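You operate a simulated robot arm through the tools that you are given. There is no shell and no other tool.

Carry out the task below with a simulated two-armed robot. There is one attempt and no reset: what you move stays moved.

## Task
Wipe the guide on the wiping key with the yellow pad from the drying cabinet.
Fine: cabinet switch off before its door opens; the pad ends in the wash stand drawer; drawer and door stay open. What is to be rubbed or washed off counts as gone when no trace of it is left.

Only the result counts: the job must be done as asked and must still hold three seconds after the hand-in. Knocking over, shifting, dropping, spilling or breaking anything else fails it.

## Robot
Two 7-joint arms with two-finger parallel grippers on one trunk that stands fixed in place. Base frame: the origin is at the foot of the trunk, x ahead of it, y to its left, z up. Readings come in mm, degrees, newtons and seconds.
The left shoulder is at [110, 169, 1438], the right one opposite. Payload 1.57 kg a hand.
The tool frame of a hand sits at the grasp point between the pads (the TCP): z along the fingers, y along the line on which they close. The tips reach 30 mm beyond it. The gripper opens to 80 mm. The fingers are 17 mm wide and 12 mm thick; the gripper's body (40 by 82 mm) begins 80 mm behind the TCP.
Orientation is told as [roll, pitch, yaw] about the base's x, y, z axes, in that order, counted from this pose: with the fingers straight down and closing along the base's y, the tool's x points along the base's -x, its y along +y and its z along -z.

## Interface
- The arms move only by the tool play_rows. It takes "left_targets", "right_targets" or both (then of equal length, played together; a hand with none holds still); each is one flat list of numbers, 7 for each row, row after row: the shift along the base's x, y, z in cm, then the turn, a rotation vector about the base's x, y, z in degrees, then the opening, from 0 (shut) to 1 (fully open). In form: [x, y, z, ax, ay, az, grip, x, y, z, ax, ay, az, grip, ...]. A call has 1 to 20 rows; each row shifts and turns the commanded pose from where the row before left it. A row lasts 0.2 s, in which the tool goes at most 50 mm and 8.6 degrees; a call with a longer step from one row to the next is refused whole, and so is a gripper value outside its range. Where a pose cannot be reached the arm comes as near as it can. A force on the tool above 90 N (or 10 N above the force at the start of the call, whichever is more), or a blocked arm, ends the call early, and 0.2 s more pass. Each finger travels about 72 mm/s and halts on what it meets, pressing with about 29 N; the grip force reading is that of the motor and also rises with nothing between the fingers. The clock runs only during rows and for 0.2 s after the last one: add rows that do not move to give the fingers time. It gives the time, the measured TCP pose, the force on the tool (base axes), the opening and the grip force at its end, in the units of the frame above (readings bear some noise), with the torque about the TCP (base axes, N m) and any sound that the robot's microphone picked up, and new pictures: "pictures" is both (left out), scene, wrist or none (wrist: the cameras of the hands that moved).
- Cameras (640 x 400 px; columns grow to the right, rows downward): "scene" is now at [148.3, -35.7, 1620.7]; the picture's right is [-0.45, -0.89, 0.00], its down [-0.69, 0.35, -0.63] and it looks along [0.56, -0.28, -0.78] (base axes); focal length 349 px, centre (320, 200). "left" rides on the left gripper at [72, 7, -122] in its tool frame; the picture's right is [-0.09, 1.00, 0.00], its down [-0.84, -0.08, -0.54] and it looks along [-0.54, -0.05, 0.84] (tool axes); focal length 238 px, centre (320, 200). "right" rides on the right gripper at [72, -7, -122] in its tool frame; the picture's right is [0.09, 1.00, 0.00], its down [-0.84, 0.08, -0.54] and it looks along [-0.54, 0.05, 0.84] (tool axes); focal length 238 px, centre (320, 200). There is no depth. A picture from a camera that has moved, and an enlarged one, comes with that camera's place and axes in the base frame and with its lens.
- lift_body(by): slides the trunk up (or, below 0, down) by that many mm; the arms and the scene camera ride with it, the base frame stays. It gives what a move gives, with no picture.
- turn_head(pan, tilt): turns the head with the scene camera to pan (to the left, within 86 degrees either way) and tilt (down, from -29 to 69), counted from straight ahead of the robot. It gives what a move gives, and a new picture of the scene camera.
- enlarge(camera, box): a new picture of the part [left, top, right, bottom] of that camera's present view, enlarged. No time passes.
- hand_in(): hands the job in; it is judged then, once.

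Places have to be worked out from the pictures, the camera data and where the tool is seen. Open the grippers and draw the arms clear of the work before you hand the job in, unless the task says otherwise.

The tools are called as a command line: name --argument value ..., lists and objects as JSON in quotes. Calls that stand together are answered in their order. play_rows: Moves the arms, as the interface text tells. Its arguments: {"type":"object","properties":{"left_targets":{"type":"array"},"right_targets":{"type":"array"},"pictures":{"type":"string","enum":["both","scene","wrist","none"]}},"required":[]} The other tools are called the same way: lift_body (by) slides the trunk up or down; turn_head (pan, tilt) turns the head that bears the scene camera; enlarge (camera, box) takes an enlarged picture of a part of a camera's view; hand_in () hands the job in.

At the start:

```text
t: 0.0
left_position: [614.5, 7.8, 1131.9]
left_ee_rot: [-0.1, -0.1, 0.0]
left_force: [-0.6, -0.1, -0.2]
left_moment: [-0.01, -0.03, 0.03]
left_width: 79.9
left_grip_force: 0.1
right_position: [475.3, -528.3, 1169.8]
right_ee_rot: [0.1, 0.0, 0.1]
right_force: [-0.1, 1.0, 0.5]
right_moment: [0.03, -0.02, -0.05]
right_width: 80.0
right_grip_force: 0.0
trunk travel left (down, up): [-752.0, 138.0]
head pan, tilt: [-26.7, 50.8]
```

scene: 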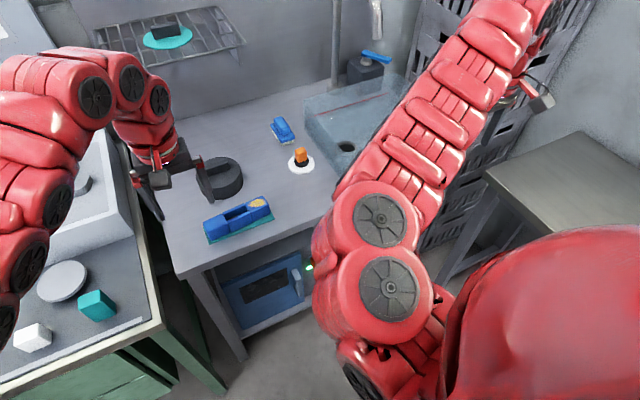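
right: 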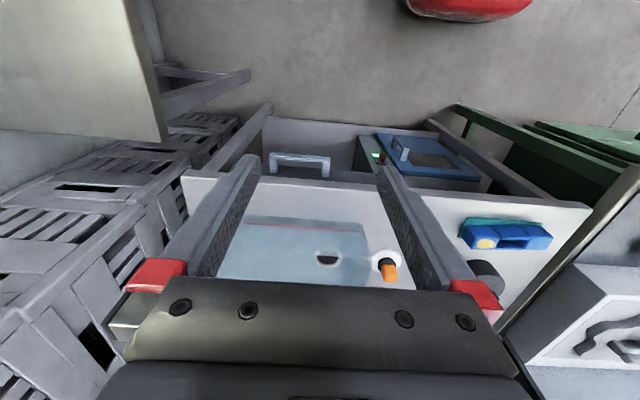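
left: 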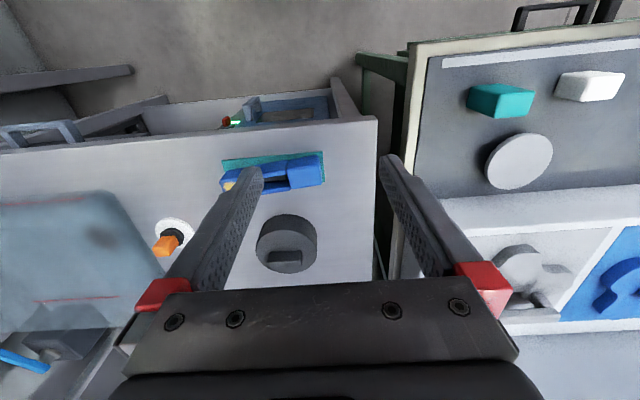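

I'll first look around the scene to identify the cabinet, drawer, pad and the wiping key.

turn_head --pan 0 --tilt 35

turn_head --pan 45 --tilt 45

turn_head --pan -60 --tilt 45

turn_head --pan -10 --tilt 60

```text
t: 0.9
left_position: [614.7, 7.6, 1133.5]
left_ee_rot: [0.0, 0.0, 0.0]
left_force: [-0.1, 0.5, 0.1]
left_moment: [0.0, 0.03, 0.0]
left_width: 80.0
left_grip_force: 0.1
right_position: [475.5, -529.4, 1169.7]
right_ee_rot: [0.0, 0.0, 0.2]
right_force: [0.0, -0.2, 0.1]
right_moment: [0.0, 0.0, 0.0]
right_width: 80.1
right_grip_force: 0.0
trunk travel left (down, up): [-752.0, 138.0]
head pan, tilt: [0.0, 35.0]
camera scene: at [168.3, -1.5, 1643.5], right [0.0, -1.0, 0.0], down [-0.57, 0.0, -0.82], along [0.82, 0.0, -0.57], focal length 349 px, centre (320, 200)
```

scene: 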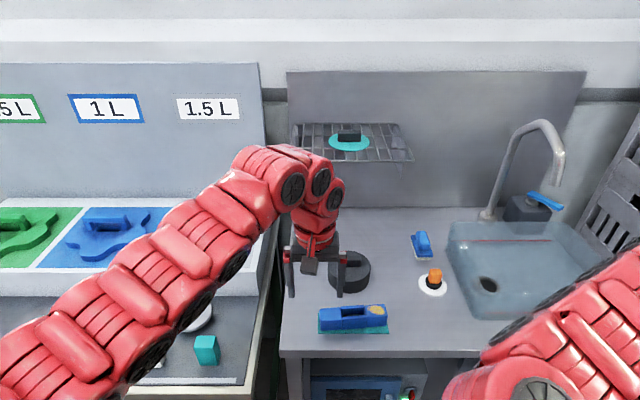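

```text
t: 2.0
left_position: [615.6, 8.4, 1131.9]
left_ee_rot: [0.0, -0.1, 0.0]
left_force: [0.0, 0.3, 0.1]
left_moment: [0.01, -0.01, 0.0]
left_width: 80.1
left_grip_force: 0.0
right_position: [475.3, -527.9, 1169.2]
right_ee_rot: [0.0, 0.0, 0.0]
right_force: [0.5, 0.1, 0.9]
right_moment: [0.0, 0.01, 0.02]
right_width: 80.0
right_grip_force: 0.0
trunk travel left (down, up): [-752.0, 138.0]
head pan, tilt: [45.0, 45.0]
camera scene: at [137.8, 56.1, 1628.7], right [0.71, -0.71, 0.0], down [-0.5, -0.5, -0.71], along [0.5, 0.5, -0.71], focal length 349 px, centre (320, 200)
```

scene: 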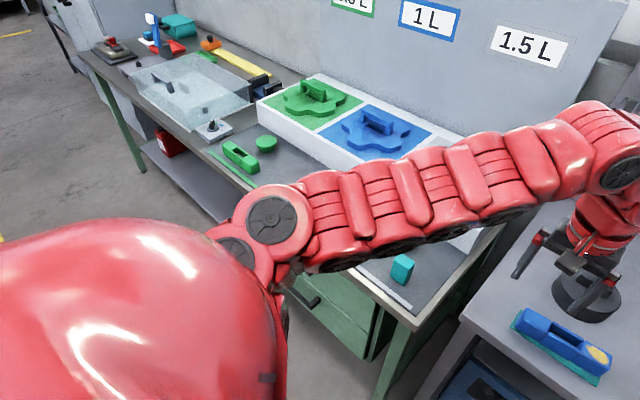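

```text
t: 3.9
left_position: [614.8, 8.9, 1132.4]
left_ee_rot: [-0.1, 0.0, 0.1]
left_force: [0.1, -0.1, -0.2]
left_moment: [0.01, 0.01, 0.01]
left_width: 80.1
left_grip_force: 0.1
right_position: [474.8, -528.7, 1170.6]
right_ee_rot: [0.0, 0.0, -0.1]
right_force: [0.2, 0.9, -0.1]
right_moment: [-0.02, 0.0, 0.01]
right_width: 80.2
right_grip_force: 0.0
trunk travel left (down, up): [-752.0, 138.0]
head pan, tilt: [-60.0, 45.0]
camera scene: at [120.9, -71.8, 1628.7], right [-0.87, -0.5, 0.0], down [-0.35, 0.61, -0.71], along [0.35, -0.61, -0.71], focal length 349 px, centre (320, 200)
```

scene: 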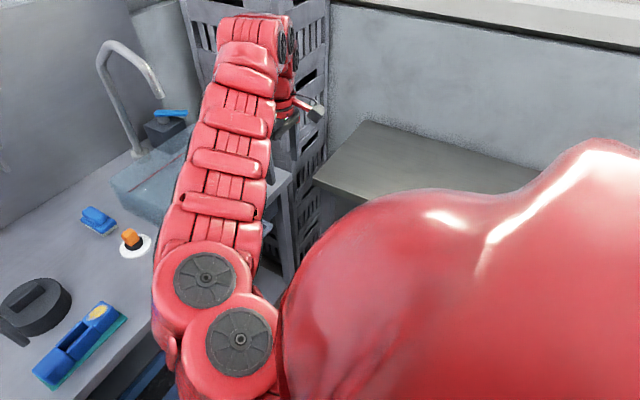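

```text
t: 5.0
left_position: [614.7, 7.2, 1131.8]
left_ee_rot: [0.0, 0.1, 0.0]
left_force: [-0.3, -0.3, 0.8]
left_moment: [0.02, 0.01, -0.01]
left_width: 79.9
left_grip_force: 0.1
right_position: [475.2, -528.2, 1169.4]
right_ee_rot: [0.0, 0.0, 0.0]
right_force: [0.0, 0.0, -0.1]
right_moment: [0.01, 0.03, -0.02]
right_width: 80.3
right_grip_force: 0.1
trunk travel left (down, up): [-752.0, 138.0]
head pan, tilt: [-10.0, 60.0]
camera scene: at [145.9, -13.0, 1609.2], right [-0.17, -0.98, 0.0], down [-0.85, 0.15, -0.5], along [0.49, -0.09, -0.87], focal length 349 px, centre (320, 200)
```

scene: 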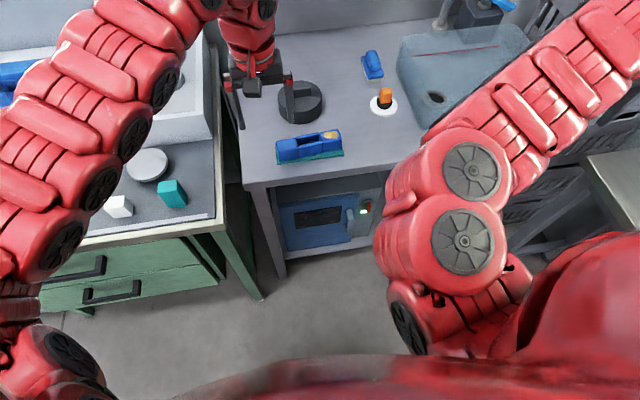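

I'll enlarge several regions to see details, especially the left bench.

turn_head --pan 50 --tilt 25

enlarge --camera "scene" --box '[0, 150, 320, 350]'

turn_head --pan 80 --tilt 35

turn_head --pan 15 --tilt 20

turn_head --pan -30 --tilt 15

turn_head --pan -80 --tilt 20

```text
t: 6.3
left_position: [614.1, 8.7, 1132.3]
left_ee_rot: [-0.1, 0.0, 0.0]
left_force: [-0.3, -0.4, 0.0]
left_moment: [0.02, -0.01, -0.01]
left_width: 80.3
left_grip_force: 0.0
right_position: [475.7, -527.9, 1170.4]
right_ee_rot: [0.1, 0.1, -0.1]
right_force: [-0.3, -0.4, 1.1]
right_moment: [0.02, -0.01, 0.03]
right_width: 80.1
right_grip_force: 0.0
trunk travel left (down, up): [-752.0, 138.0]
head pan, tilt: [50.0, 25.0]
camera scene: at [139.5, 69.1, 1659.2], right [0.77, -0.64, 0.0], down [-0.27, -0.32, -0.91], along [0.58, 0.69, -0.42], focal length 349 px, centre (320, 200)
```

scene: 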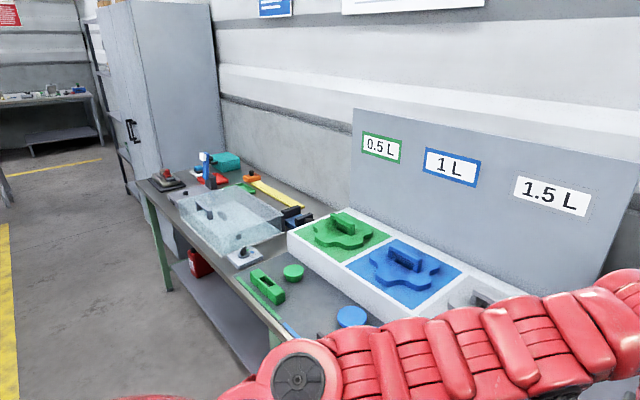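

```text
2.00 times, centred on (160, 250) of scene
camera zoom: at [139.5, 69.1, 1659.2], right [0.77, -0.64, 0.0], down [-0.27, -0.32, -0.91], along [0.58, 0.69, -0.42], focal length 698 px, centre (640, 100)
```

zoom: 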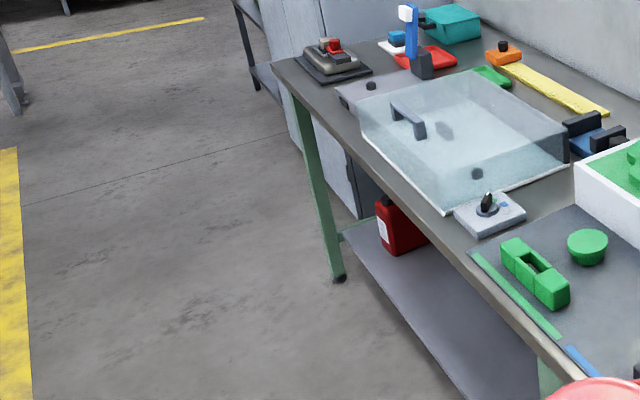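

```text
t: 7.3
left_position: [614.1, 8.6, 1131.9]
left_ee_rot: [0.0, -0.1, -0.1]
left_force: [0.1, -0.2, 0.6]
left_moment: [0.0, 0.0, 0.0]
left_width: 80.0
left_grip_force: 0.1
right_position: [476.8, -528.0, 1169.7]
right_ee_rot: [0.1, 0.1, 0.1]
right_force: [-0.3, 0.7, 0.4]
right_moment: [-0.01, 0.01, 0.0]
right_width: 79.9
right_grip_force: 0.0
trunk travel left (down, up): [-752.0, 138.0]
head pan, tilt: [80.0, 35.0]
camera scene: at [95.6, 85.3, 1643.5], right [0.98, -0.17, 0.0], down [-0.1, -0.56, -0.82], along [0.14, 0.81, -0.57], focal length 349 px, centre (320, 200)
```

scene: 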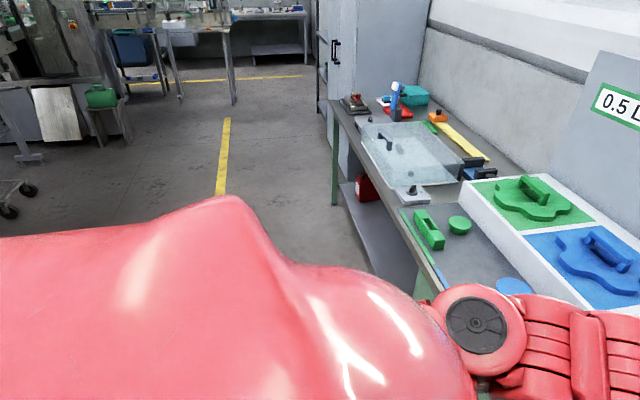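

```text
t: 8.6
left_position: [614.7, 7.5, 1132.4]
left_ee_rot: [0.0, 0.0, 0.0]
left_force: [1.2, 0.1, 0.0]
left_moment: [0.02, -0.01, -0.01]
left_width: 80.0
left_grip_force: 0.0
right_position: [475.6, -529.9, 1169.1]
right_ee_rot: [0.0, 0.0, 0.1]
right_force: [-0.8, -0.5, 0.4]
right_moment: [-0.01, 0.04, 0.03]
right_width: 79.9
right_grip_force: 0.0
trunk travel left (down, up): [-752.0, 138.0]
head pan, tilt: [15.0, 20.0]
camera scene: at [170.2, 22.8, 1667.3], right [0.26, -0.97, 0.0], down [-0.33, -0.09, -0.94], along [0.91, 0.24, -0.34], focal length 349 px, centre (320, 200)
```

scene: 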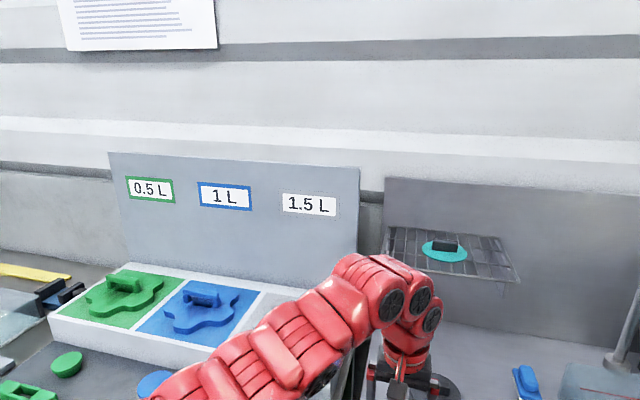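

```text
t: 9.8
left_position: [614.5, 9.5, 1132.8]
left_ee_rot: [0.0, 0.0, 0.0]
left_force: [0.7, 0.2, -0.4]
left_moment: [-0.01, 0.01, 0.0]
left_width: 80.0
left_grip_force: 0.0
right_position: [476.0, -528.1, 1169.8]
right_ee_rot: [0.0, -0.1, 0.0]
right_force: [0.1, 0.0, 0.7]
right_moment: [-0.03, 0.0, 0.02]
right_width: 79.9
right_grip_force: 0.2
trunk travel left (down, up): [-752.0, 138.0]
head pan, tilt: [-30.0, 15.0]
camera scene: at [161.2, -48.0, 1675.5], right [-0.5, -0.87, 0.0], down [-0.22, 0.13, -0.97], along [0.84, -0.48, -0.26], focal length 349 px, centre (320, 200)
```

scene: 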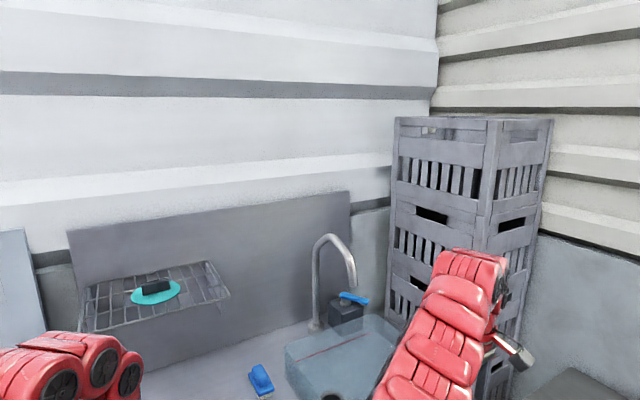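

```text
t: 10.9
left_position: [614.2, 8.1, 1132.1]
left_ee_rot: [0.1, 0.0, 0.0]
left_force: [-0.2, -0.4, -0.3]
left_moment: [0.02, -0.01, 0.01]
left_width: 79.9
left_grip_force: 0.0
right_position: [475.3, -529.0, 1169.3]
right_ee_rot: [0.0, 0.0, 0.2]
right_force: [0.0, 0.1, -0.4]
right_moment: [0.02, -0.03, -0.02]
right_width: 80.0
right_grip_force: 0.0
trunk travel left (down, up): [-752.0, 138.0]
head pan, tilt: [-80.0, 20.0]
camera scene: at [96.5, -93.1, 1667.4], right [-0.98, -0.17, 0.0], down [-0.06, 0.34, -0.94], along [0.16, -0.93, -0.34], focal length 349 px, centre (320, 200)
```

scene: 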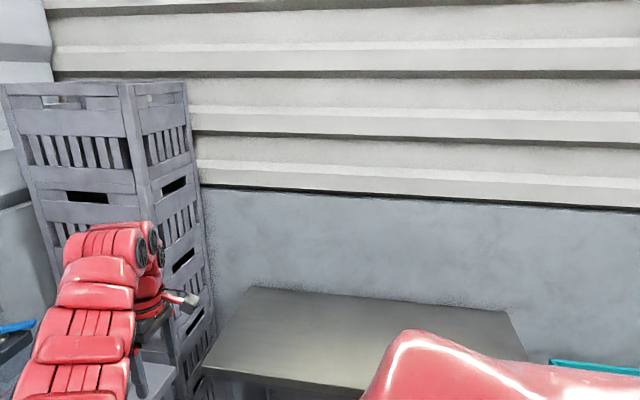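

Posters on the wall might give information; I'll look at them.

turn_head --pan 30 --tilt -5

turn_head --pan 0 --tilt -15

turn_head --pan 80 --tilt 0

turn_head --pan -60 --tilt -15

turn_head --pan -86 --tilt 40

turn_head --pan 86 --tilt 60

```text
t: 12.8
left_position: [615.0, 8.0, 1132.5]
left_ee_rot: [0.0, 0.0, 0.0]
left_force: [-0.3, -0.1, -0.6]
left_moment: [-0.02, 0.01, -0.03]
left_width: 80.1
left_grip_force: 0.0
right_position: [476.0, -527.6, 1169.3]
right_ee_rot: [0.0, 0.0, -0.1]
right_force: [-1.9, -0.1, -0.2]
right_moment: [0.0, -0.03, 0.03]
right_width: 79.6
right_grip_force: 0.0
trunk travel left (down, up): [-752.0, 138.0]
head pan, tilt: [30.0, -5.0]
camera scene: at [156.0, 42.3, 1707.4], right [0.5, -0.87, 0.0], down [0.08, 0.04, -1.0], along [0.86, 0.5, 0.09], focal length 349 px, centre (320, 200)
```

scene: 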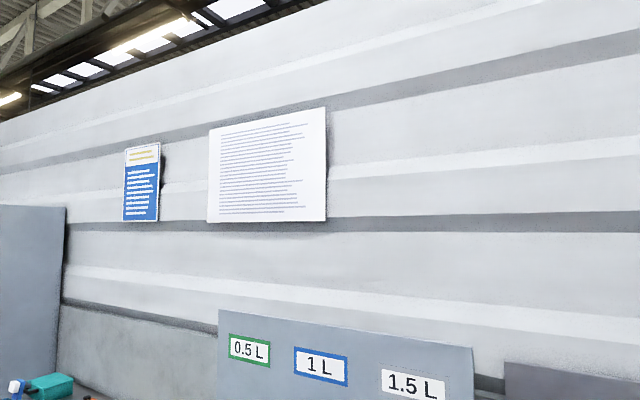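

```text
t: 13.8
left_position: [614.9, 7.5, 1133.3]
left_ee_rot: [0.0, 0.0, 0.0]
left_force: [0.4, 0.8, -0.2]
left_moment: [0.03, 0.03, 0.01]
left_width: 79.9
left_grip_force: 0.0
right_position: [477.3, -527.9, 1169.8]
right_ee_rot: [0.0, 0.0, 0.1]
right_force: [0.3, 0.0, -0.7]
right_moment: [-0.01, 0.0, -0.03]
right_width: 80.0
right_grip_force: 0.0
trunk travel left (down, up): [-752.0, 138.0]
head pan, tilt: [0.0, -15.0]
camera scene: at [160.7, -1.3, 1722.1], right [0.0, -1.0, 0.0], down [0.26, 0.0, -0.97], along [0.97, 0.0, 0.26], focal length 349 px, centre (320, 200)
```

scene: 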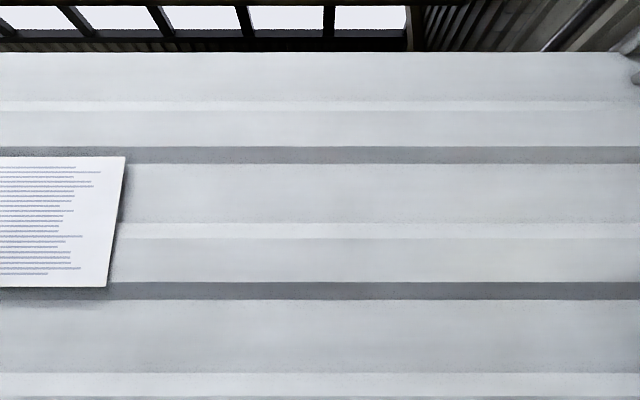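

```text
t: 15.3
left_position: [613.4, 8.4, 1132.7]
left_ee_rot: [0.0, 0.0, 0.0]
left_force: [-0.6, -0.2, -0.1]
left_moment: [0.04, -0.02, 0.04]
left_width: 79.8
left_grip_force: 0.1
right_position: [476.4, -528.2, 1169.1]
right_ee_rot: [0.0, 0.0, 0.1]
right_force: [0.2, 0.1, 0.5]
right_moment: [-0.03, -0.01, 0.03]
right_width: 79.8
right_grip_force: 0.1
trunk travel left (down, up): [-752.0, 138.0]
head pan, tilt: [80.0, 0.0]
camera scene: at [96.0, 87.2, 1699.7], right [0.98, -0.17, 0.0], down [0.0, 0.0, -1.0], along [0.17, 0.98, 0.0], focal length 349 px, centre (320, 200)
```

scene: 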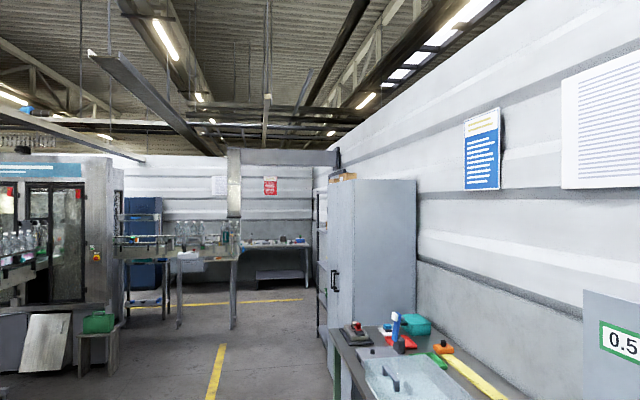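

```text
t: 17.5
left_position: [614.1, 7.6, 1131.2]
left_ee_rot: [0.0, 0.1, 0.0]
left_force: [0.1, 0.0, 0.3]
left_moment: [-0.02, 0.0, -0.01]
left_width: 80.0
left_grip_force: 0.1
right_position: [475.1, -527.2, 1170.7]
right_ee_rot: [0.0, 0.0, 0.1]
right_force: [-0.8, 0.4, 0.3]
right_moment: [-0.02, 0.02, -0.02]
right_width: 80.0
right_grip_force: 0.1
trunk travel left (down, up): [-752.0, 138.0]
head pan, tilt: [-60.0, -15.0]
camera scene: at [120.5, -71.0, 1722.1], right [-0.87, -0.5, 0.0], down [0.13, -0.22, -0.97], along [0.48, -0.84, 0.26], focal length 349 px, centre (320, 200)
```

scene: 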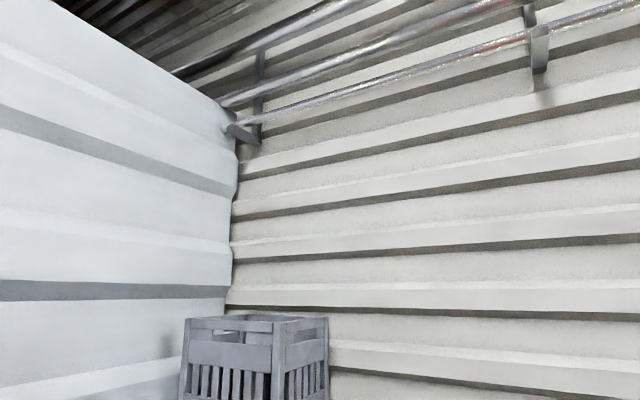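

```text
t: 18.8
left_position: [614.2, 8.8, 1131.9]
left_ee_rot: [0.0, 0.0, 0.0]
left_force: [0.0, -0.2, -0.1]
left_moment: [-0.03, -0.03, -0.02]
left_width: 80.2
left_grip_force: 0.0
right_position: [476.6, -528.7, 1169.2]
right_ee_rot: [0.0, 0.0, 0.1]
right_force: [0.2, 0.1, 0.1]
right_moment: [0.01, -0.01, -0.02]
right_width: 79.8
right_grip_force: 0.1
trunk travel left (down, up): [-752.0, 138.0]
head pan, tilt: [-85.9, 40.0]
camera scene: at [86.3, -86.2, 1636.0], right [-1.0, -0.07, 0.0], down [-0.05, 0.64, -0.77], along [0.05, -0.76, -0.64], focal length 349 px, centre (320, 200)
```

scene: 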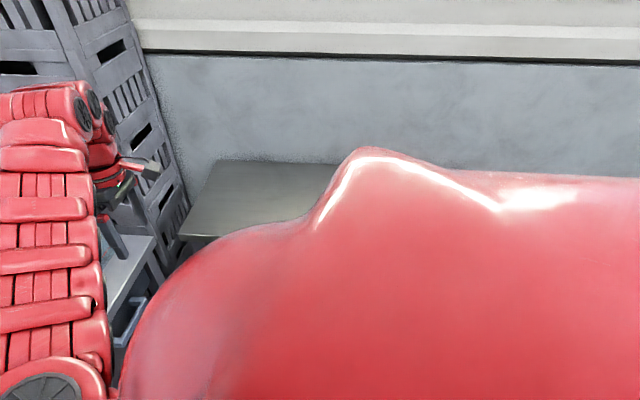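

```text
t: 21.4
left_position: [614.7, 8.9, 1131.6]
left_ee_rot: [0.0, 0.0, 0.0]
left_force: [0.4, -1.2, 0.1]
left_moment: [0.03, 0.0, 0.01]
left_width: 79.9
left_grip_force: 0.0
right_position: [476.3, -528.4, 1168.5]
right_ee_rot: [-0.1, 0.0, -0.1]
right_force: [0.6, 0.4, 0.5]
right_moment: [-0.01, 0.0, 0.0]
right_width: 80.1
right_grip_force: 0.1
trunk travel left (down, up): [-752.0, 138.0]
head pan, tilt: [85.9, 60.0]
camera scene: at [85.0, 65.1, 1609.2], right [1.0, -0.07, 0.0], down [-0.06, -0.86, -0.5], along [0.04, 0.5, -0.87], focal length 349 px, centre (320, 200)
```

scene: 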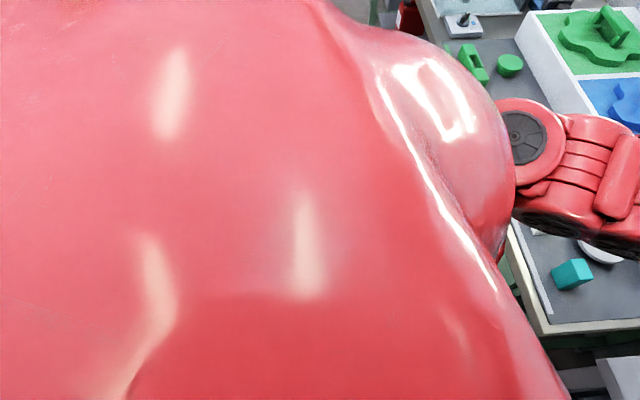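

I'll enlarge the wrist views and scene around the left bench and stand.

enlarge --camera "left" --box '[400, 20, 640, 340]'

enlarge --camera "right" --box '[440, 180, 640, 400]'

enlarge --camera "left" --box '[0, 80, 380, 300]'

enlarge --camera "right" --box '[240, 90, 600, 310]'

turn_head --pan 10 --tilt 60

```text
1.25 times, centred on (520, 180) of left
camera zoom: at [542.1, 15.1, 1254.8], right [0.09, 1.0, 0.0], down [0.84, -0.08, 0.54], along [0.54, -0.05, -0.84], focal length 298 px, centre (70, 225)
```

zoom: 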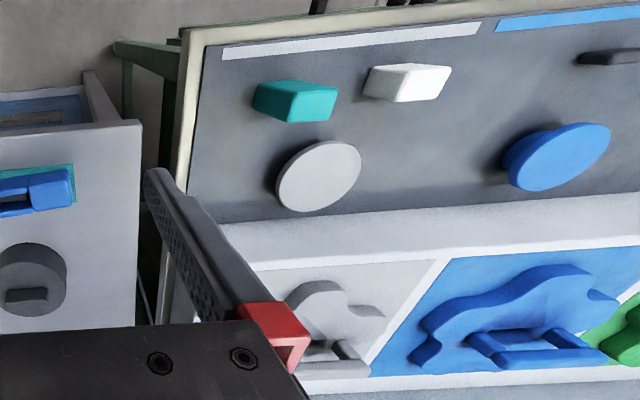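

```text
1.82 times, centred on (540, 290) of right
camera zoom: at [404.0, -535.1, 1291.6], right [-0.09, 1.0, 0.0], down [0.84, 0.08, 0.54], along [0.54, 0.05, -0.84], focal length 433 px, centre (-80, 36)
```

zoom: 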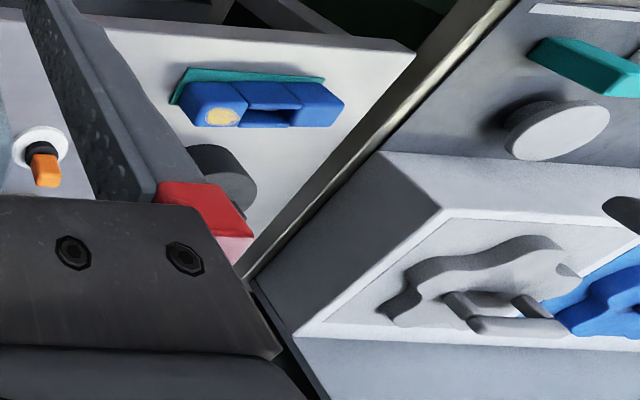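

```text
1.68 times, centred on (190, 190) of left
camera zoom: at [542.1, 15.1, 1254.8], right [0.09, 1.0, 0.0], down [0.84, -0.08, 0.54], along [0.54, -0.05, -0.84], focal length 401 px, centre (539, 217)
```

zoom: 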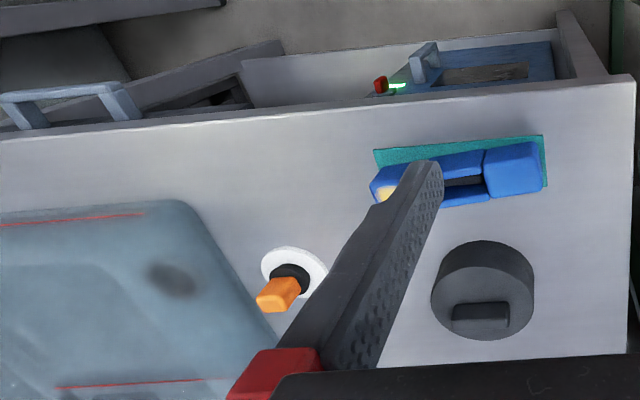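

```text
1.78 times, centred on (420, 200) of right
camera zoom: at [404.0, -535.1, 1291.6], right [-0.09, 1.0, 0.0], down [0.84, 0.08, 0.54], along [0.54, 0.05, -0.84], focal length 424 px, centre (142, 200)
```

zoom: 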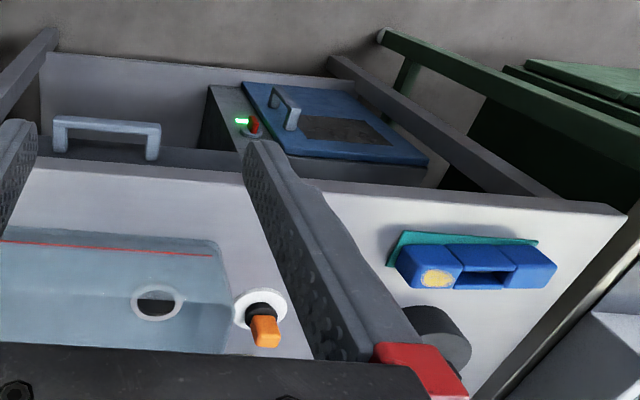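

```text
t: 22.9
left_position: [613.5, 6.5, 1132.1]
left_ee_rot: [0.0, -0.1, 0.0]
left_force: [1.2, 0.3, -0.5]
left_moment: [0.03, 0.02, 0.03]
left_width: 80.3
left_grip_force: 0.1
right_position: [476.2, -528.8, 1169.1]
right_ee_rot: [0.0, -0.1, -0.1]
right_force: [-0.6, -0.9, 0.2]
right_moment: [0.01, 0.03, -0.02]
right_width: 79.8
right_grip_force: 0.1
trunk travel left (down, up): [-752.0, 138.0]
head pan, tilt: [10.0, 60.0]
camera scene: at [145.9, 10.3, 1609.2], right [0.17, -0.98, 0.0], down [-0.85, -0.15, -0.5], along [0.49, 0.09, -0.87], focal length 349 px, centre (320, 200)
```

scene: 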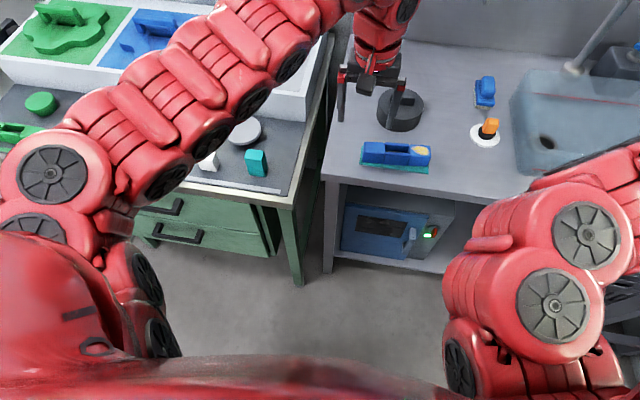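

The blue bar with the yellow spot (the guide) sits on a teal fixture on the wash stand, about (734,-141,900); the drying cabinet is low under the stand. I'll retract the left arm from over the stand, up and back, so I can see and later lower the trunk.

play_rows --left_targets '[0, 0, 4, 0, 0, 0, 1, -2, 0, 4, 0, 0, 0, 1, -4, 0, 2, 0, 0, 0, 1, -4, 1, 0, 0, 0, 0, 1, -4, 1, 0, 0, 0, 0, 1, -4, 1, 0, 0, 0, 0, 1, -4, 1, 0, 0, 0, 0, 1, -4, 1, 0, 0, 0, 0, 1]' --pictures "both"

turn_head --pan -15 --tilt 50

```text
t: 24.6
left_position: [591.1, -2.5, 1170.9]
left_ee_rot: [0.0, 0.2, 0.0]
left_force: [-0.3, 0.0, -1.0]
left_moment: [0.0, -0.01, 0.01]
left_width: 80.2
left_grip_force: 0.1
left hand out of reach, approached as far as the arm can: row 2, 3, 4, 5, 6, 7, 8
right_position: [477.1, -527.6, 1169.8]
right_ee_rot: [-0.1, 0.0, 0.1]
right_force: [-0.2, 0.4, 0.5]
right_moment: [0.0, -0.03, -0.02]
right_width: 79.9
right_grip_force: 0.0
trunk travel left (down, up): [-752.0, 138.0]
head pan, tilt: [10.0, 60.0]
camera scene: at [145.9, 10.2, 1609.2], right [0.17, -0.98, 0.0], down [-0.85, -0.15, -0.5], along [0.49, 0.09, -0.87], focal length 349 px, centre (320, 200)
camera left: at [519.8, 4.5, 1294.0], right [0.09, 1.0, 0.0], down [0.84, -0.08, 0.54], along [0.54, -0.05, -0.84], focal length 238 px, centre (320, 200)
```

scene: 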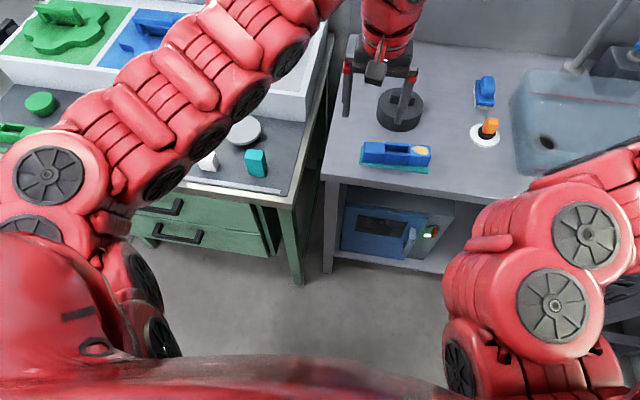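
left: 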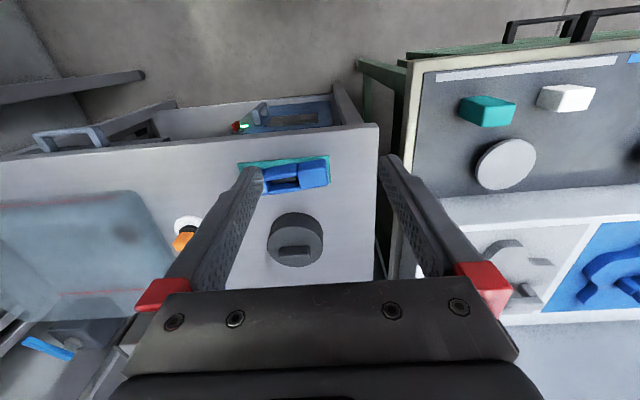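

```text
t: 25.5
left_position: [592.8, -2.4, 1171.1]
left_ee_rot: [-0.1, 0.2, 0.1]
left_force: [0.8, -0.1, -0.6]
left_moment: [0.0, 0.02, -0.02]
left_width: 79.9
left_grip_force: 0.0
right_position: [475.9, -527.6, 1169.5]
right_ee_rot: [0.0, -0.1, -0.1]
right_force: [-0.6, -0.3, -0.1]
right_moment: [0.02, 0.0, 0.01]
right_width: 80.3
right_grip_force: 0.1
trunk travel left (down, up): [-752.0, 138.0]
head pan, tilt: [-15.0, 50.0]
camera scene: at [154.6, -21.2, 1621.7], right [-0.26, -0.97, 0.0], down [-0.74, 0.2, -0.64], along [0.62, -0.17, -0.77], focal length 349 px, centre (320, 200)
```

scene: 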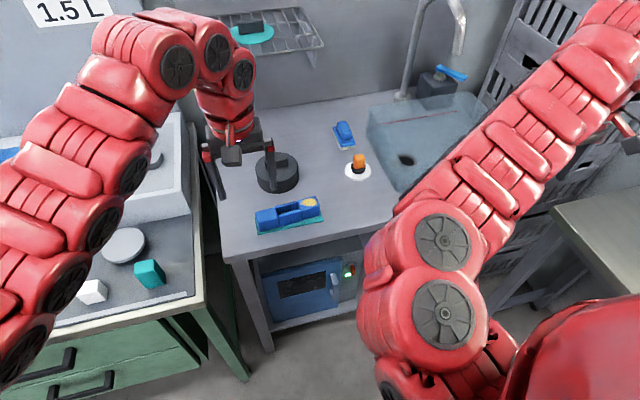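

The left hand can't go up and back in this posture. I'll test a small backward-and-down shift from here to see how it responds.

play_rows --left_targets '[-2, 1, -2, 0, 0, 0, 1, -3, 1, -3, 0, 0, 0, 1, -3, 1, -3, 0, 0, 0, 1]' --pictures "none"

```text
t: 26.3
left_position: [592.3, -3.1, 1171.6]
left_ee_rot: [0.0, 0.3, 0.0]
left_force: [0.2, 0.2, 0.8]
left_moment: [-0.03, -0.03, 0.03]
left_width: 80.0
left_grip_force: 0.0
left hand out of reach, approached as far as the arm can: row 1, 2, 3
right_position: [475.8, -528.3, 1169.5]
right_ee_rot: [0.1, 0.0, 0.0]
right_force: [0.1, 0.9, -1.0]
right_moment: [0.03, -0.02, 0.02]
right_width: 79.8
right_grip_force: 0.1
trunk travel left (down, up): [-752.0, 138.0]
head pan, tilt: [-15.0, 50.0]
```

The commanded pose seems to have run ahead; I'll bring it back towards about (560, 8, 1112) to see whether it re-engages.

play_rows --left_targets '[4.8, -1.3, -0.7, 0, 0, 0, 1, 4.8, -1.3, -0.7, 0, 0, 0, 1, 4.8, -1.3, -0.7, 0, 0, 0, 1, 4.8, -1.3, -0.7, 0, 0, 0, 1, 4.8, -1.3, -0.7, 0, 0, 0, 1, 4.8, -1.3, -0.7, 0, 0, 0, 1]' --pictures "none"

```text
refused: row 1 steps farther than a row can; nothing moved
```

Slightly too long a step; I'll shorten it.

play_rows --left_targets '[4.6, -1.3, -0.7, 0, 0, 0, 1, 4.6, -1.3, -0.7, 0, 0, 0, 1, 4.6, -1.3, -0.7, 0, 0, 0, 1, 4.6, -1.3, -0.7, 0, 0, 0, 1, 4.6, -1.3, -0.7, 0, 0, 0, 1, 4.6, -1.3, -0.7, 0, 0, 0, 1]' --pictures "none"

```text
t: 27.7
left_position: [658.2, -20.1, 1149.5]
left_ee_rot: [-0.2, -0.1, -0.1]
left_force: [-0.3, 0.4, -0.5]
left_moment: [0.02, 0.0, 0.02]
left_width: 80.0
left_grip_force: 0.0
left hand out of reach, approached as far as the arm can: row 2, 3, 4, 5, 6
right_position: [476.1, -528.9, 1169.4]
right_ee_rot: [-0.1, 0.0, -0.1]
right_force: [-0.3, 0.4, -0.2]
right_moment: [0.0, -0.01, -0.02]
right_width: 80.1
right_grip_force: 0.0
trunk travel left (down, up): [-752.0, 138.0]
head pan, tilt: [-15.0, 50.0]
```

The command restarts from the measured pose each call. I'll try moving the left hand back/down in small steps to learn the limits.

play_rows --left_targets '[-2, 1, -2, 0, 0, 0, 1, -2, 1, -2, 0, 0, 0, 1, -2, 1, -2, 0, 0, 0, 1, -2, 1, -2, 0, 0, 0, 1, -2, 1, -2, 0, 0, 0, 1]' --pictures "none"

```text
t: 28.9
left_position: [616.3, 2.7, 1097.6]
left_ee_rot: [0.1, 0.3, 0.0]
left_force: [0.0, 0.5, -0.1]
left_moment: [0.05, 0.01, 0.01]
left_width: 79.8
left_grip_force: 0.0
left hand out of reach, approached as far as the arm can: row 3, 4, 5
right_position: [476.0, -528.5, 1169.6]
right_ee_rot: [0.0, 0.0, 0.2]
right_force: [-0.3, -0.3, -0.3]
right_moment: [0.0, -0.03, 0.0]
right_width: 79.8
right_grip_force: 0.1
trunk travel left (down, up): [-752.0, 138.0]
head pan, tilt: [-15.0, 50.0]
```

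With fingers down the arm cannot fold further; I'll tilt the fingers forward while retracting.

play_rows --left_targets '[0, 0, 1, 0, -8, 0, 1, 0, 0, 1, 0, -8, 0, 1, 0, 0, 1, 0, -8, 0, 1, -1, 0, 1, 0, -8, 0, 1, -1, 0, 1, 0, -8, 0, 1, -2, 1, 0, 0, -8, 0, 1, -2, 1, 0, 0, -8, 0, 1, -2, 1, 0, 0, -8, 0, 1, -3, 1, 0, 0, 0, 0, 1, -3, 1, 0, 0, 0, 0, 1]' --pictures "scene"

```text
t: 31.1
left_position: [802.8, 78.0, 1233.3]
left_ee_rot: [-12.5, -44.2, -1.1]
left_force: [0.3, 0.1, 0.2]
left_moment: [-0.02, 0.0, 0.0]
left_width: 80.1
left_grip_force: 0.1
left hand out of reach, approached as far as the arm can: row 1, 2, 3, 4, 5, 6, 7, 8, 9, 10
right_position: [476.2, -528.0, 1170.1]
right_ee_rot: [0.1, 0.0, -0.1]
right_force: [0.3, -0.2, 0.1]
right_moment: [-0.01, -0.05, -0.01]
right_width: 80.0
right_grip_force: 0.1
trunk travel left (down, up): [-752.0, 138.0]
head pan, tilt: [-15.0, 50.0]
camera scene: at [154.4, -21.0, 1621.8], right [-0.26, -0.97, 0.0], down [-0.74, 0.2, -0.64], along [0.62, -0.17, -0.77], focal length 349 px, centre (320, 200)
```

scene: 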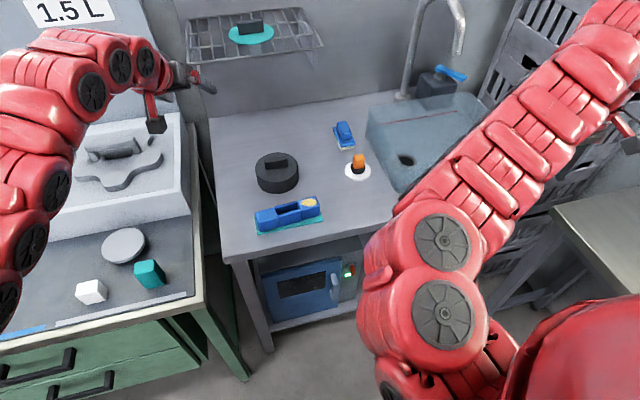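

The hand jumped outward when its pose was unreachable, so I must go in small checked steps. It is clear of the rack; I'll step straight back keeping this tilt.

play_rows --left_targets '[-3, 0, 0, 0, 0, 0, 1, -3, 0, 0, 0, 0, 0, 1, -3, 0, 0, 0, 0, 0, 1]' --pictures "none"

```text
t: 31.9
left_position: [795.0, 76.0, 1254.1]
left_ee_rot: [-12.5, -44.2, -1.0]
left_force: [0.2, 0.2, 0.3]
left_moment: [0.0, 0.02, 0.02]
left_width: 79.9
left_grip_force: 0.1
left hand out of reach, approached as far as the arm can: row 1, 2, 3
right_position: [475.8, -528.4, 1170.5]
right_ee_rot: [0.0, 0.0, 0.0]
right_force: [0.7, 0.0, 0.0]
right_moment: [0.0, -0.01, -0.01]
right_width: 80.1
right_grip_force: 0.0
trunk travel left (down, up): [-752.0, 138.0]
head pan, tilt: [-15.0, 50.0]
```

The arm works only in a fairly thin shell of distances from its shoulder. I'll restore the left hand to fingers-down around (640,100,1150), then swing it outwards to the left mirrored to the right hand.

play_rows --left_targets '[0, 0, -1.7, 2, 7.4, 0, 1, -2, 0.4, -1.7, 2, 7.4, 0, 1, -3, 0.4, -1.7, 2, 7.4, 0, 1, -3, 0.4, -1.7, 2, 7.4, 0, 1, -3, 0.4, -1.7, 2, 7.4, 0, 1, -3, 0.4, -1.7, 2, 7.4, 0, 1]' --pictures "scene"

```text
t: 33.3
left_position: [655.8, 96.3, 1152.0]
left_ee_rot: [-2.3, 1.1, -5.1]
left_force: [0.4, -0.4, -0.2]
left_moment: [0.05, 0.01, 0.01]
left_width: 79.8
left_grip_force: 0.1
right_position: [475.9, -529.0, 1169.0]
right_ee_rot: [0.1, 0.0, 0.0]
right_force: [-0.1, -0.3, -0.4]
right_moment: [-0.01, 0.01, -0.03]
right_width: 80.0
right_grip_force: 0.1
trunk travel left (down, up): [-752.0, 138.0]
head pan, tilt: [-15.0, 50.0]
camera scene: at [154.7, -21.6, 1621.8], right [-0.26, -0.97, 0.0], down [-0.74, 0.2, -0.64], along [0.62, -0.17, -0.77], focal length 349 px, centre (320, 200)
```

scene: 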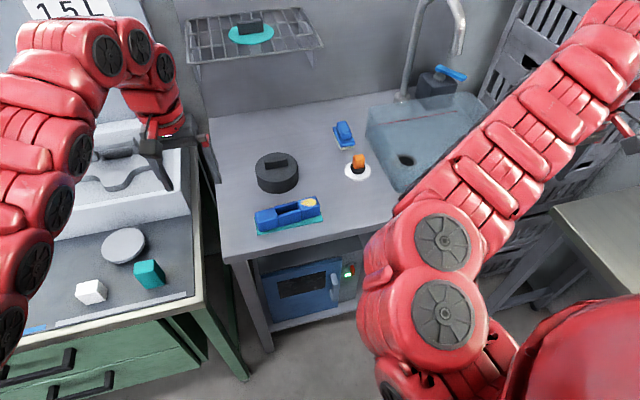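

Now swinging the left hand outward on an arc around its shoulder, well above the bench items.

play_rows --left_targets '[-1.7, 4.5, 0.2, 1, 0, 2.5, 1, 0.1, 4.6, 0.2, 1, -1, 2.5, 1, -0.4, 4.7, 0.2, 0, 0, 0, 1, -0.8, 4.5, 0.2, 0, 0, 0, 1, -1.1, 4.5, 0.2, 0, 0, 0, 1, -1.6, 4.4, 0.2, 0, 0, 0, 1]' --pictures "scene"

```text
t: 34.7
left_position: [610.4, 302.7, 1161.5]
left_ee_rot: [-0.3, 0.0, 0.1]
left_force: [-0.3, 0.7, -0.2]
left_moment: [0.04, 0.01, 0.01]
left_width: 79.7
left_grip_force: 0.0
left hand out of reach, approached as far as the arm can: row 5, 6
right_position: [475.8, -529.3, 1169.6]
right_ee_rot: [0.1, 0.0, 0.0]
right_force: [0.1, -0.7, 0.6]
right_moment: [0.02, 0.0, 0.0]
right_width: 80.2
right_grip_force: 0.0
trunk travel left (down, up): [-752.0, 138.0]
head pan, tilt: [-15.0, 50.0]
camera scene: at [155.3, -22.1, 1621.7], right [-0.26, -0.97, 0.0], down [-0.74, 0.2, -0.64], along [0.62, -0.17, -0.77], focal length 349 px, centre (320, 200)
```

scene: 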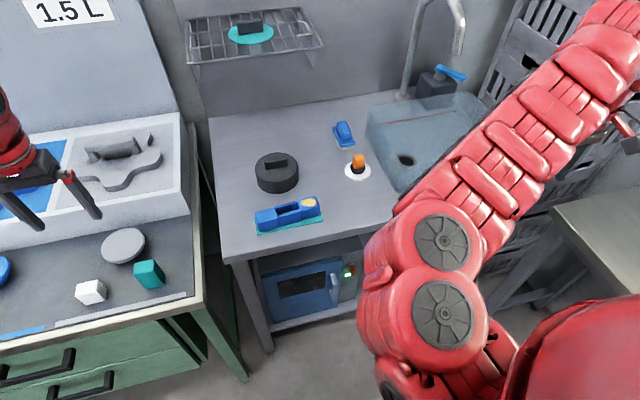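

Reach ended there with yaw fixed; I'll let the hand yaw along with the swing.

play_rows --left_targets '[0, 0, 0, 0, 0, 8, 1, 0, 0, 0, 0, 0, 8, 1, -1, 2.5, 0, 0, 0, 8, 1, -1, 2.5, 0, 0, 0, 4, 1]' --pictures "none"

```text
t: 35.7
left_position: [592.0, 355.5, 1162.1]
left_ee_rot: [-0.4, -0.1, 28.1]
left_force: [0.1, -0.7, -0.2]
left_moment: [-0.01, -0.01, -0.01]
left_width: 80.1
left_grip_force: 0.1
right_position: [474.6, -527.8, 1170.6]
right_ee_rot: [-0.1, -0.1, 0.0]
right_force: [0.7, -0.5, -0.1]
right_moment: [0.01, 0.02, -0.02]
right_width: 80.0
right_grip_force: 0.1
trunk travel left (down, up): [-752.0, 138.0]
head pan, tilt: [-15.0, 50.0]
```

Yaw helps; continue the swing with yaw.

play_rows --left_targets '[-2.1, 4.3, 0, 0, 0, 5, 1, -2.4, 4.2, 0, 0, 0, 5, 1, -2.8, 4.0, 0, 0, 0, 5, 1, -3.2, 3.7, 0, 0, 0, 5, 1, -3.5, 3.4, 0, 0, 0, 5, 1]' --pictures "scene"

```text
t: 36.9
left_position: [468.1, 556.9, 1165.5]
left_ee_rot: [-0.5, 0.0, 52.8]
left_force: [0.3, 0.1, 0.4]
left_moment: [0.0, 0.03, 0.01]
left_width: 80.4
left_grip_force: 0.1
left hand out of reach, approached as far as the arm can: row 3
right_position: [474.7, -526.4, 1171.2]
right_ee_rot: [0.1, 0.0, 0.0]
right_force: [0.0, -0.3, -0.4]
right_moment: [0.01, 0.02, 0.02]
right_width: 79.9
right_grip_force: 0.0
trunk travel left (down, up): [-752.0, 138.0]
head pan, tilt: [-15.0, 50.0]
camera scene: at [153.0, -20.3, 1622.0], right [-0.26, -0.97, 0.0], down [-0.74, 0.2, -0.64], along [0.62, -0.17, -0.77], focal length 349 px, centre (320, 200)
```

scene: 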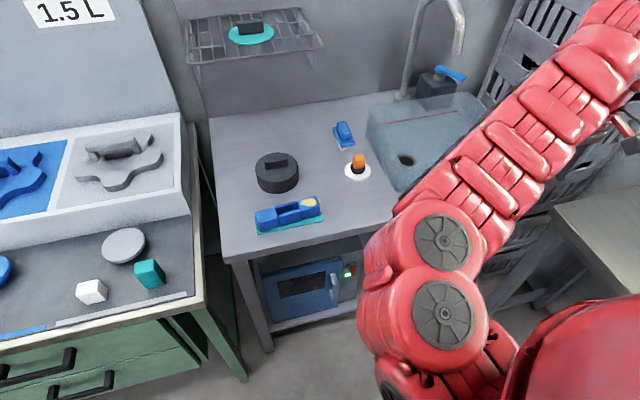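

Swing a bit farther so the hand is clearly in front of the left bench, then check with the head.

play_rows --left_targets '[-3.6, 3.2, 0, 0, 0, 5, 1, -3.9, 2.8, 0, 0, 0, 5, 1, -4.1, 2.4, 0, 0, 0, 5, 1]' --pictures "none"

turn_head --pan 60 --tilt 50

turn_head --pan -55 --tilt 55

```text
t: 37.7
left_position: [351.0, 640.4, 1164.7]
left_ee_rot: [-0.4, 0.0, 68.0]
left_force: [0.0, -0.6, -0.1]
left_moment: [0.02, -0.01, 0.0]
left_width: 80.0
left_grip_force: 0.0
right_position: [474.9, -529.2, 1169.8]
right_ee_rot: [0.0, 0.0, 0.0]
right_force: [0.5, -0.5, -0.6]
right_moment: [-0.01, 0.01, -0.02]
right_width: 80.0
right_grip_force: 0.1
trunk travel left (down, up): [-752.0, 138.0]
head pan, tilt: [-15.0, 50.0]
```

```text
t: 39.2
left_position: [352.2, 639.5, 1165.5]
left_ee_rot: [-0.4, 0.1, 67.9]
left_force: [0.3, -1.4, -0.1]
left_moment: [0.0, -0.01, -0.01]
left_width: 80.1
left_grip_force: 0.1
right_position: [475.4, -528.3, 1168.6]
right_ee_rot: [0.0, 0.0, 0.0]
right_force: [0.1, -0.2, -0.6]
right_moment: [0.05, -0.03, 0.02]
right_width: 80.1
right_grip_force: 0.1
trunk travel left (down, up): [-752.0, 138.0]
head pan, tilt: [60.0, 50.0]
camera scene: at [118.7, 65.4, 1621.8], right [0.87, -0.5, 0.0], down [-0.38, -0.66, -0.64], along [0.32, 0.56, -0.77], focal length 349 px, centre (320, 200)
```

scene: 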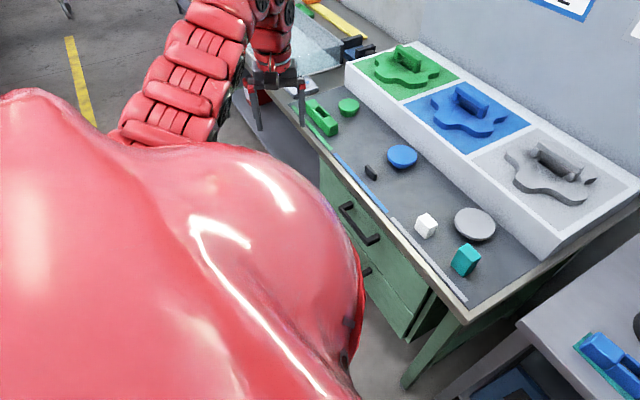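

```text
t: 41.1
left_position: [352.0, 639.8, 1165.5]
left_ee_rot: [-0.4, 0.1, 67.9]
left_force: [0.8, 0.0, 0.6]
left_moment: [-0.02, -0.04, -0.01]
left_width: 80.1
left_grip_force: 0.0
right_position: [476.3, -528.2, 1169.8]
right_ee_rot: [0.0, 0.0, 0.0]
right_force: [-0.3, 0.0, -0.1]
right_moment: [0.04, 0.01, -0.01]
right_width: 80.0
right_grip_force: 0.1
trunk travel left (down, up): [-752.0, 138.0]
head pan, tilt: [-55.0, 55.0]
camera scene: at [121.5, -60.3, 1615.3], right [-0.82, -0.57, 0.0], down [-0.47, 0.67, -0.57], along [0.33, -0.47, -0.82], focal length 349 px, centre (320, 200)
```

scene: 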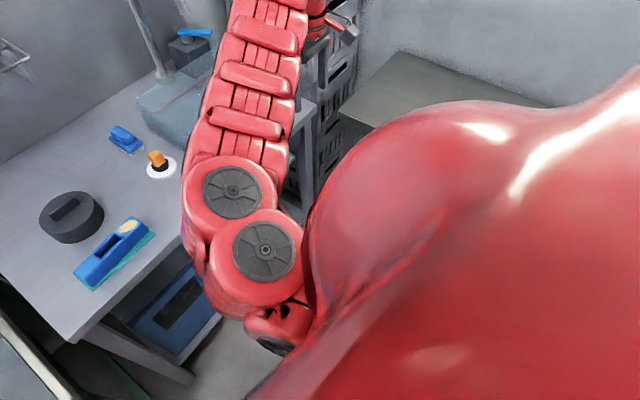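

The left hand hangs in front of the bench and the right hand in front of the stand, so I can lower the trunk safely. I'll lower 350 mm and look at the cabinet and drawer.

lift_body --by -350

turn_head --pan -15 --tilt 45

turn_head --pan -45 --tilt 35

enlarge --camera "right" --box '[0, 0, 640, 400]'

```text
t: 44.6
left_position: [351.2, 640.5, 815.4]
left_ee_rot: [-0.4, -0.1, 68.0]
left_force: [0.0, -0.4, 0.3]
left_moment: [-0.01, -0.01, -0.02]
left_width: 80.0
left_grip_force: 0.2
right_position: [475.2, -529.3, 819.5]
right_ee_rot: [-0.1, -0.1, 0.0]
right_force: [0.4, 0.4, 0.5]
right_moment: [0.0, 0.0, 0.01]
right_width: 79.9
right_grip_force: 0.1
trunk travel left (down, up): [-402.0, 488.0]
head pan, tilt: [-55.0, 55.0]
```

```text
t: 45.6
left_position: [352.3, 640.2, 815.9]
left_ee_rot: [-0.5, 0.0, 67.9]
left_force: [0.3, 0.0, 0.5]
left_moment: [0.01, -0.02, -0.03]
left_width: 80.0
left_grip_force: 0.0
right_position: [476.1, -529.3, 820.7]
right_ee_rot: [0.0, 0.0, -0.1]
right_force: [0.3, -1.7, -0.4]
right_moment: [-0.02, -0.01, -0.01]
right_width: 79.9
right_grip_force: 0.1
trunk travel left (down, up): [-402.0, 488.0]
head pan, tilt: [-15.0, 45.0]
camera scene: at [158.6, -22.4, 1278.7], right [-0.26, -0.97, 0.0], down [-0.68, 0.18, -0.71], along [0.68, -0.18, -0.71], focal length 349 px, centre (320, 200)
```

scene: 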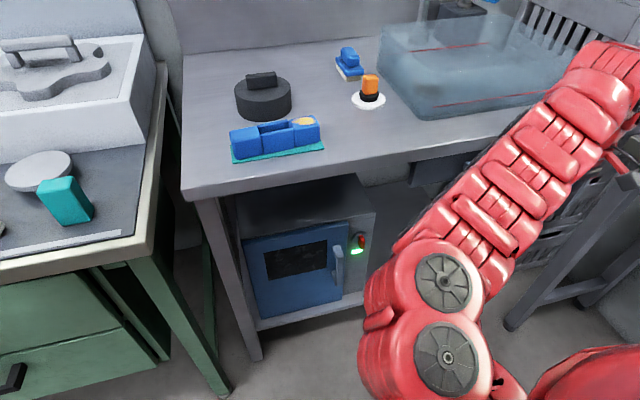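

```text
t: 46.6
left_position: [351.8, 639.1, 815.4]
left_ee_rot: [-0.4, 0.1, 68.0]
left_force: [-0.4, 0.7, 0.2]
left_moment: [-0.01, 0.04, -0.04]
left_width: 79.9
left_grip_force: 0.2
right_position: [475.5, -527.8, 820.7]
right_ee_rot: [0.0, 0.0, 0.1]
right_force: [0.7, 0.0, -0.5]
right_moment: [-0.05, 0.0, -0.01]
right_width: 80.2
right_grip_force: 0.0
trunk travel left (down, up): [-402.0, 488.0]
head pan, tilt: [-45.0, 35.0]
camera scene: at [142.4, -63.5, 1293.5], right [-0.71, -0.71, 0.0], down [-0.41, 0.41, -0.82], along [0.58, -0.58, -0.57], focal length 349 px, centre (320, 200)
```

scene: 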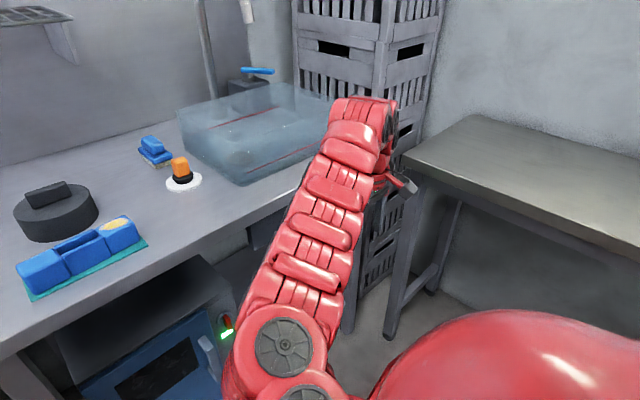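

```text
1.00 times, centred on (320, 200) of right (not enlarged: the box is as wide or as high as the picture)
camera zoom: at [403.9, -535.0, 941.6], right [-0.09, 1.0, 0.0], down [0.84, 0.08, 0.54], along [0.54, 0.05, -0.84], focal length 238 px, centre (320, 200)
```

zoom: 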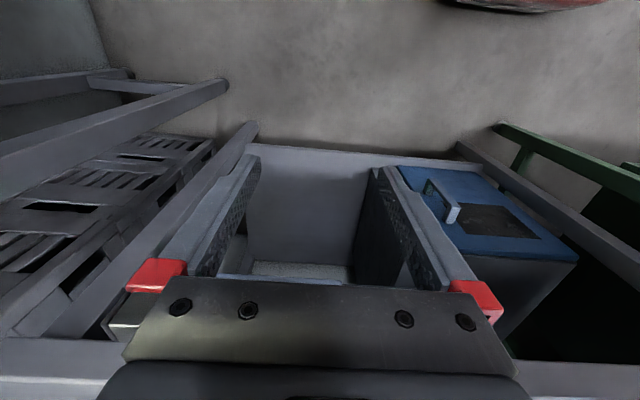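

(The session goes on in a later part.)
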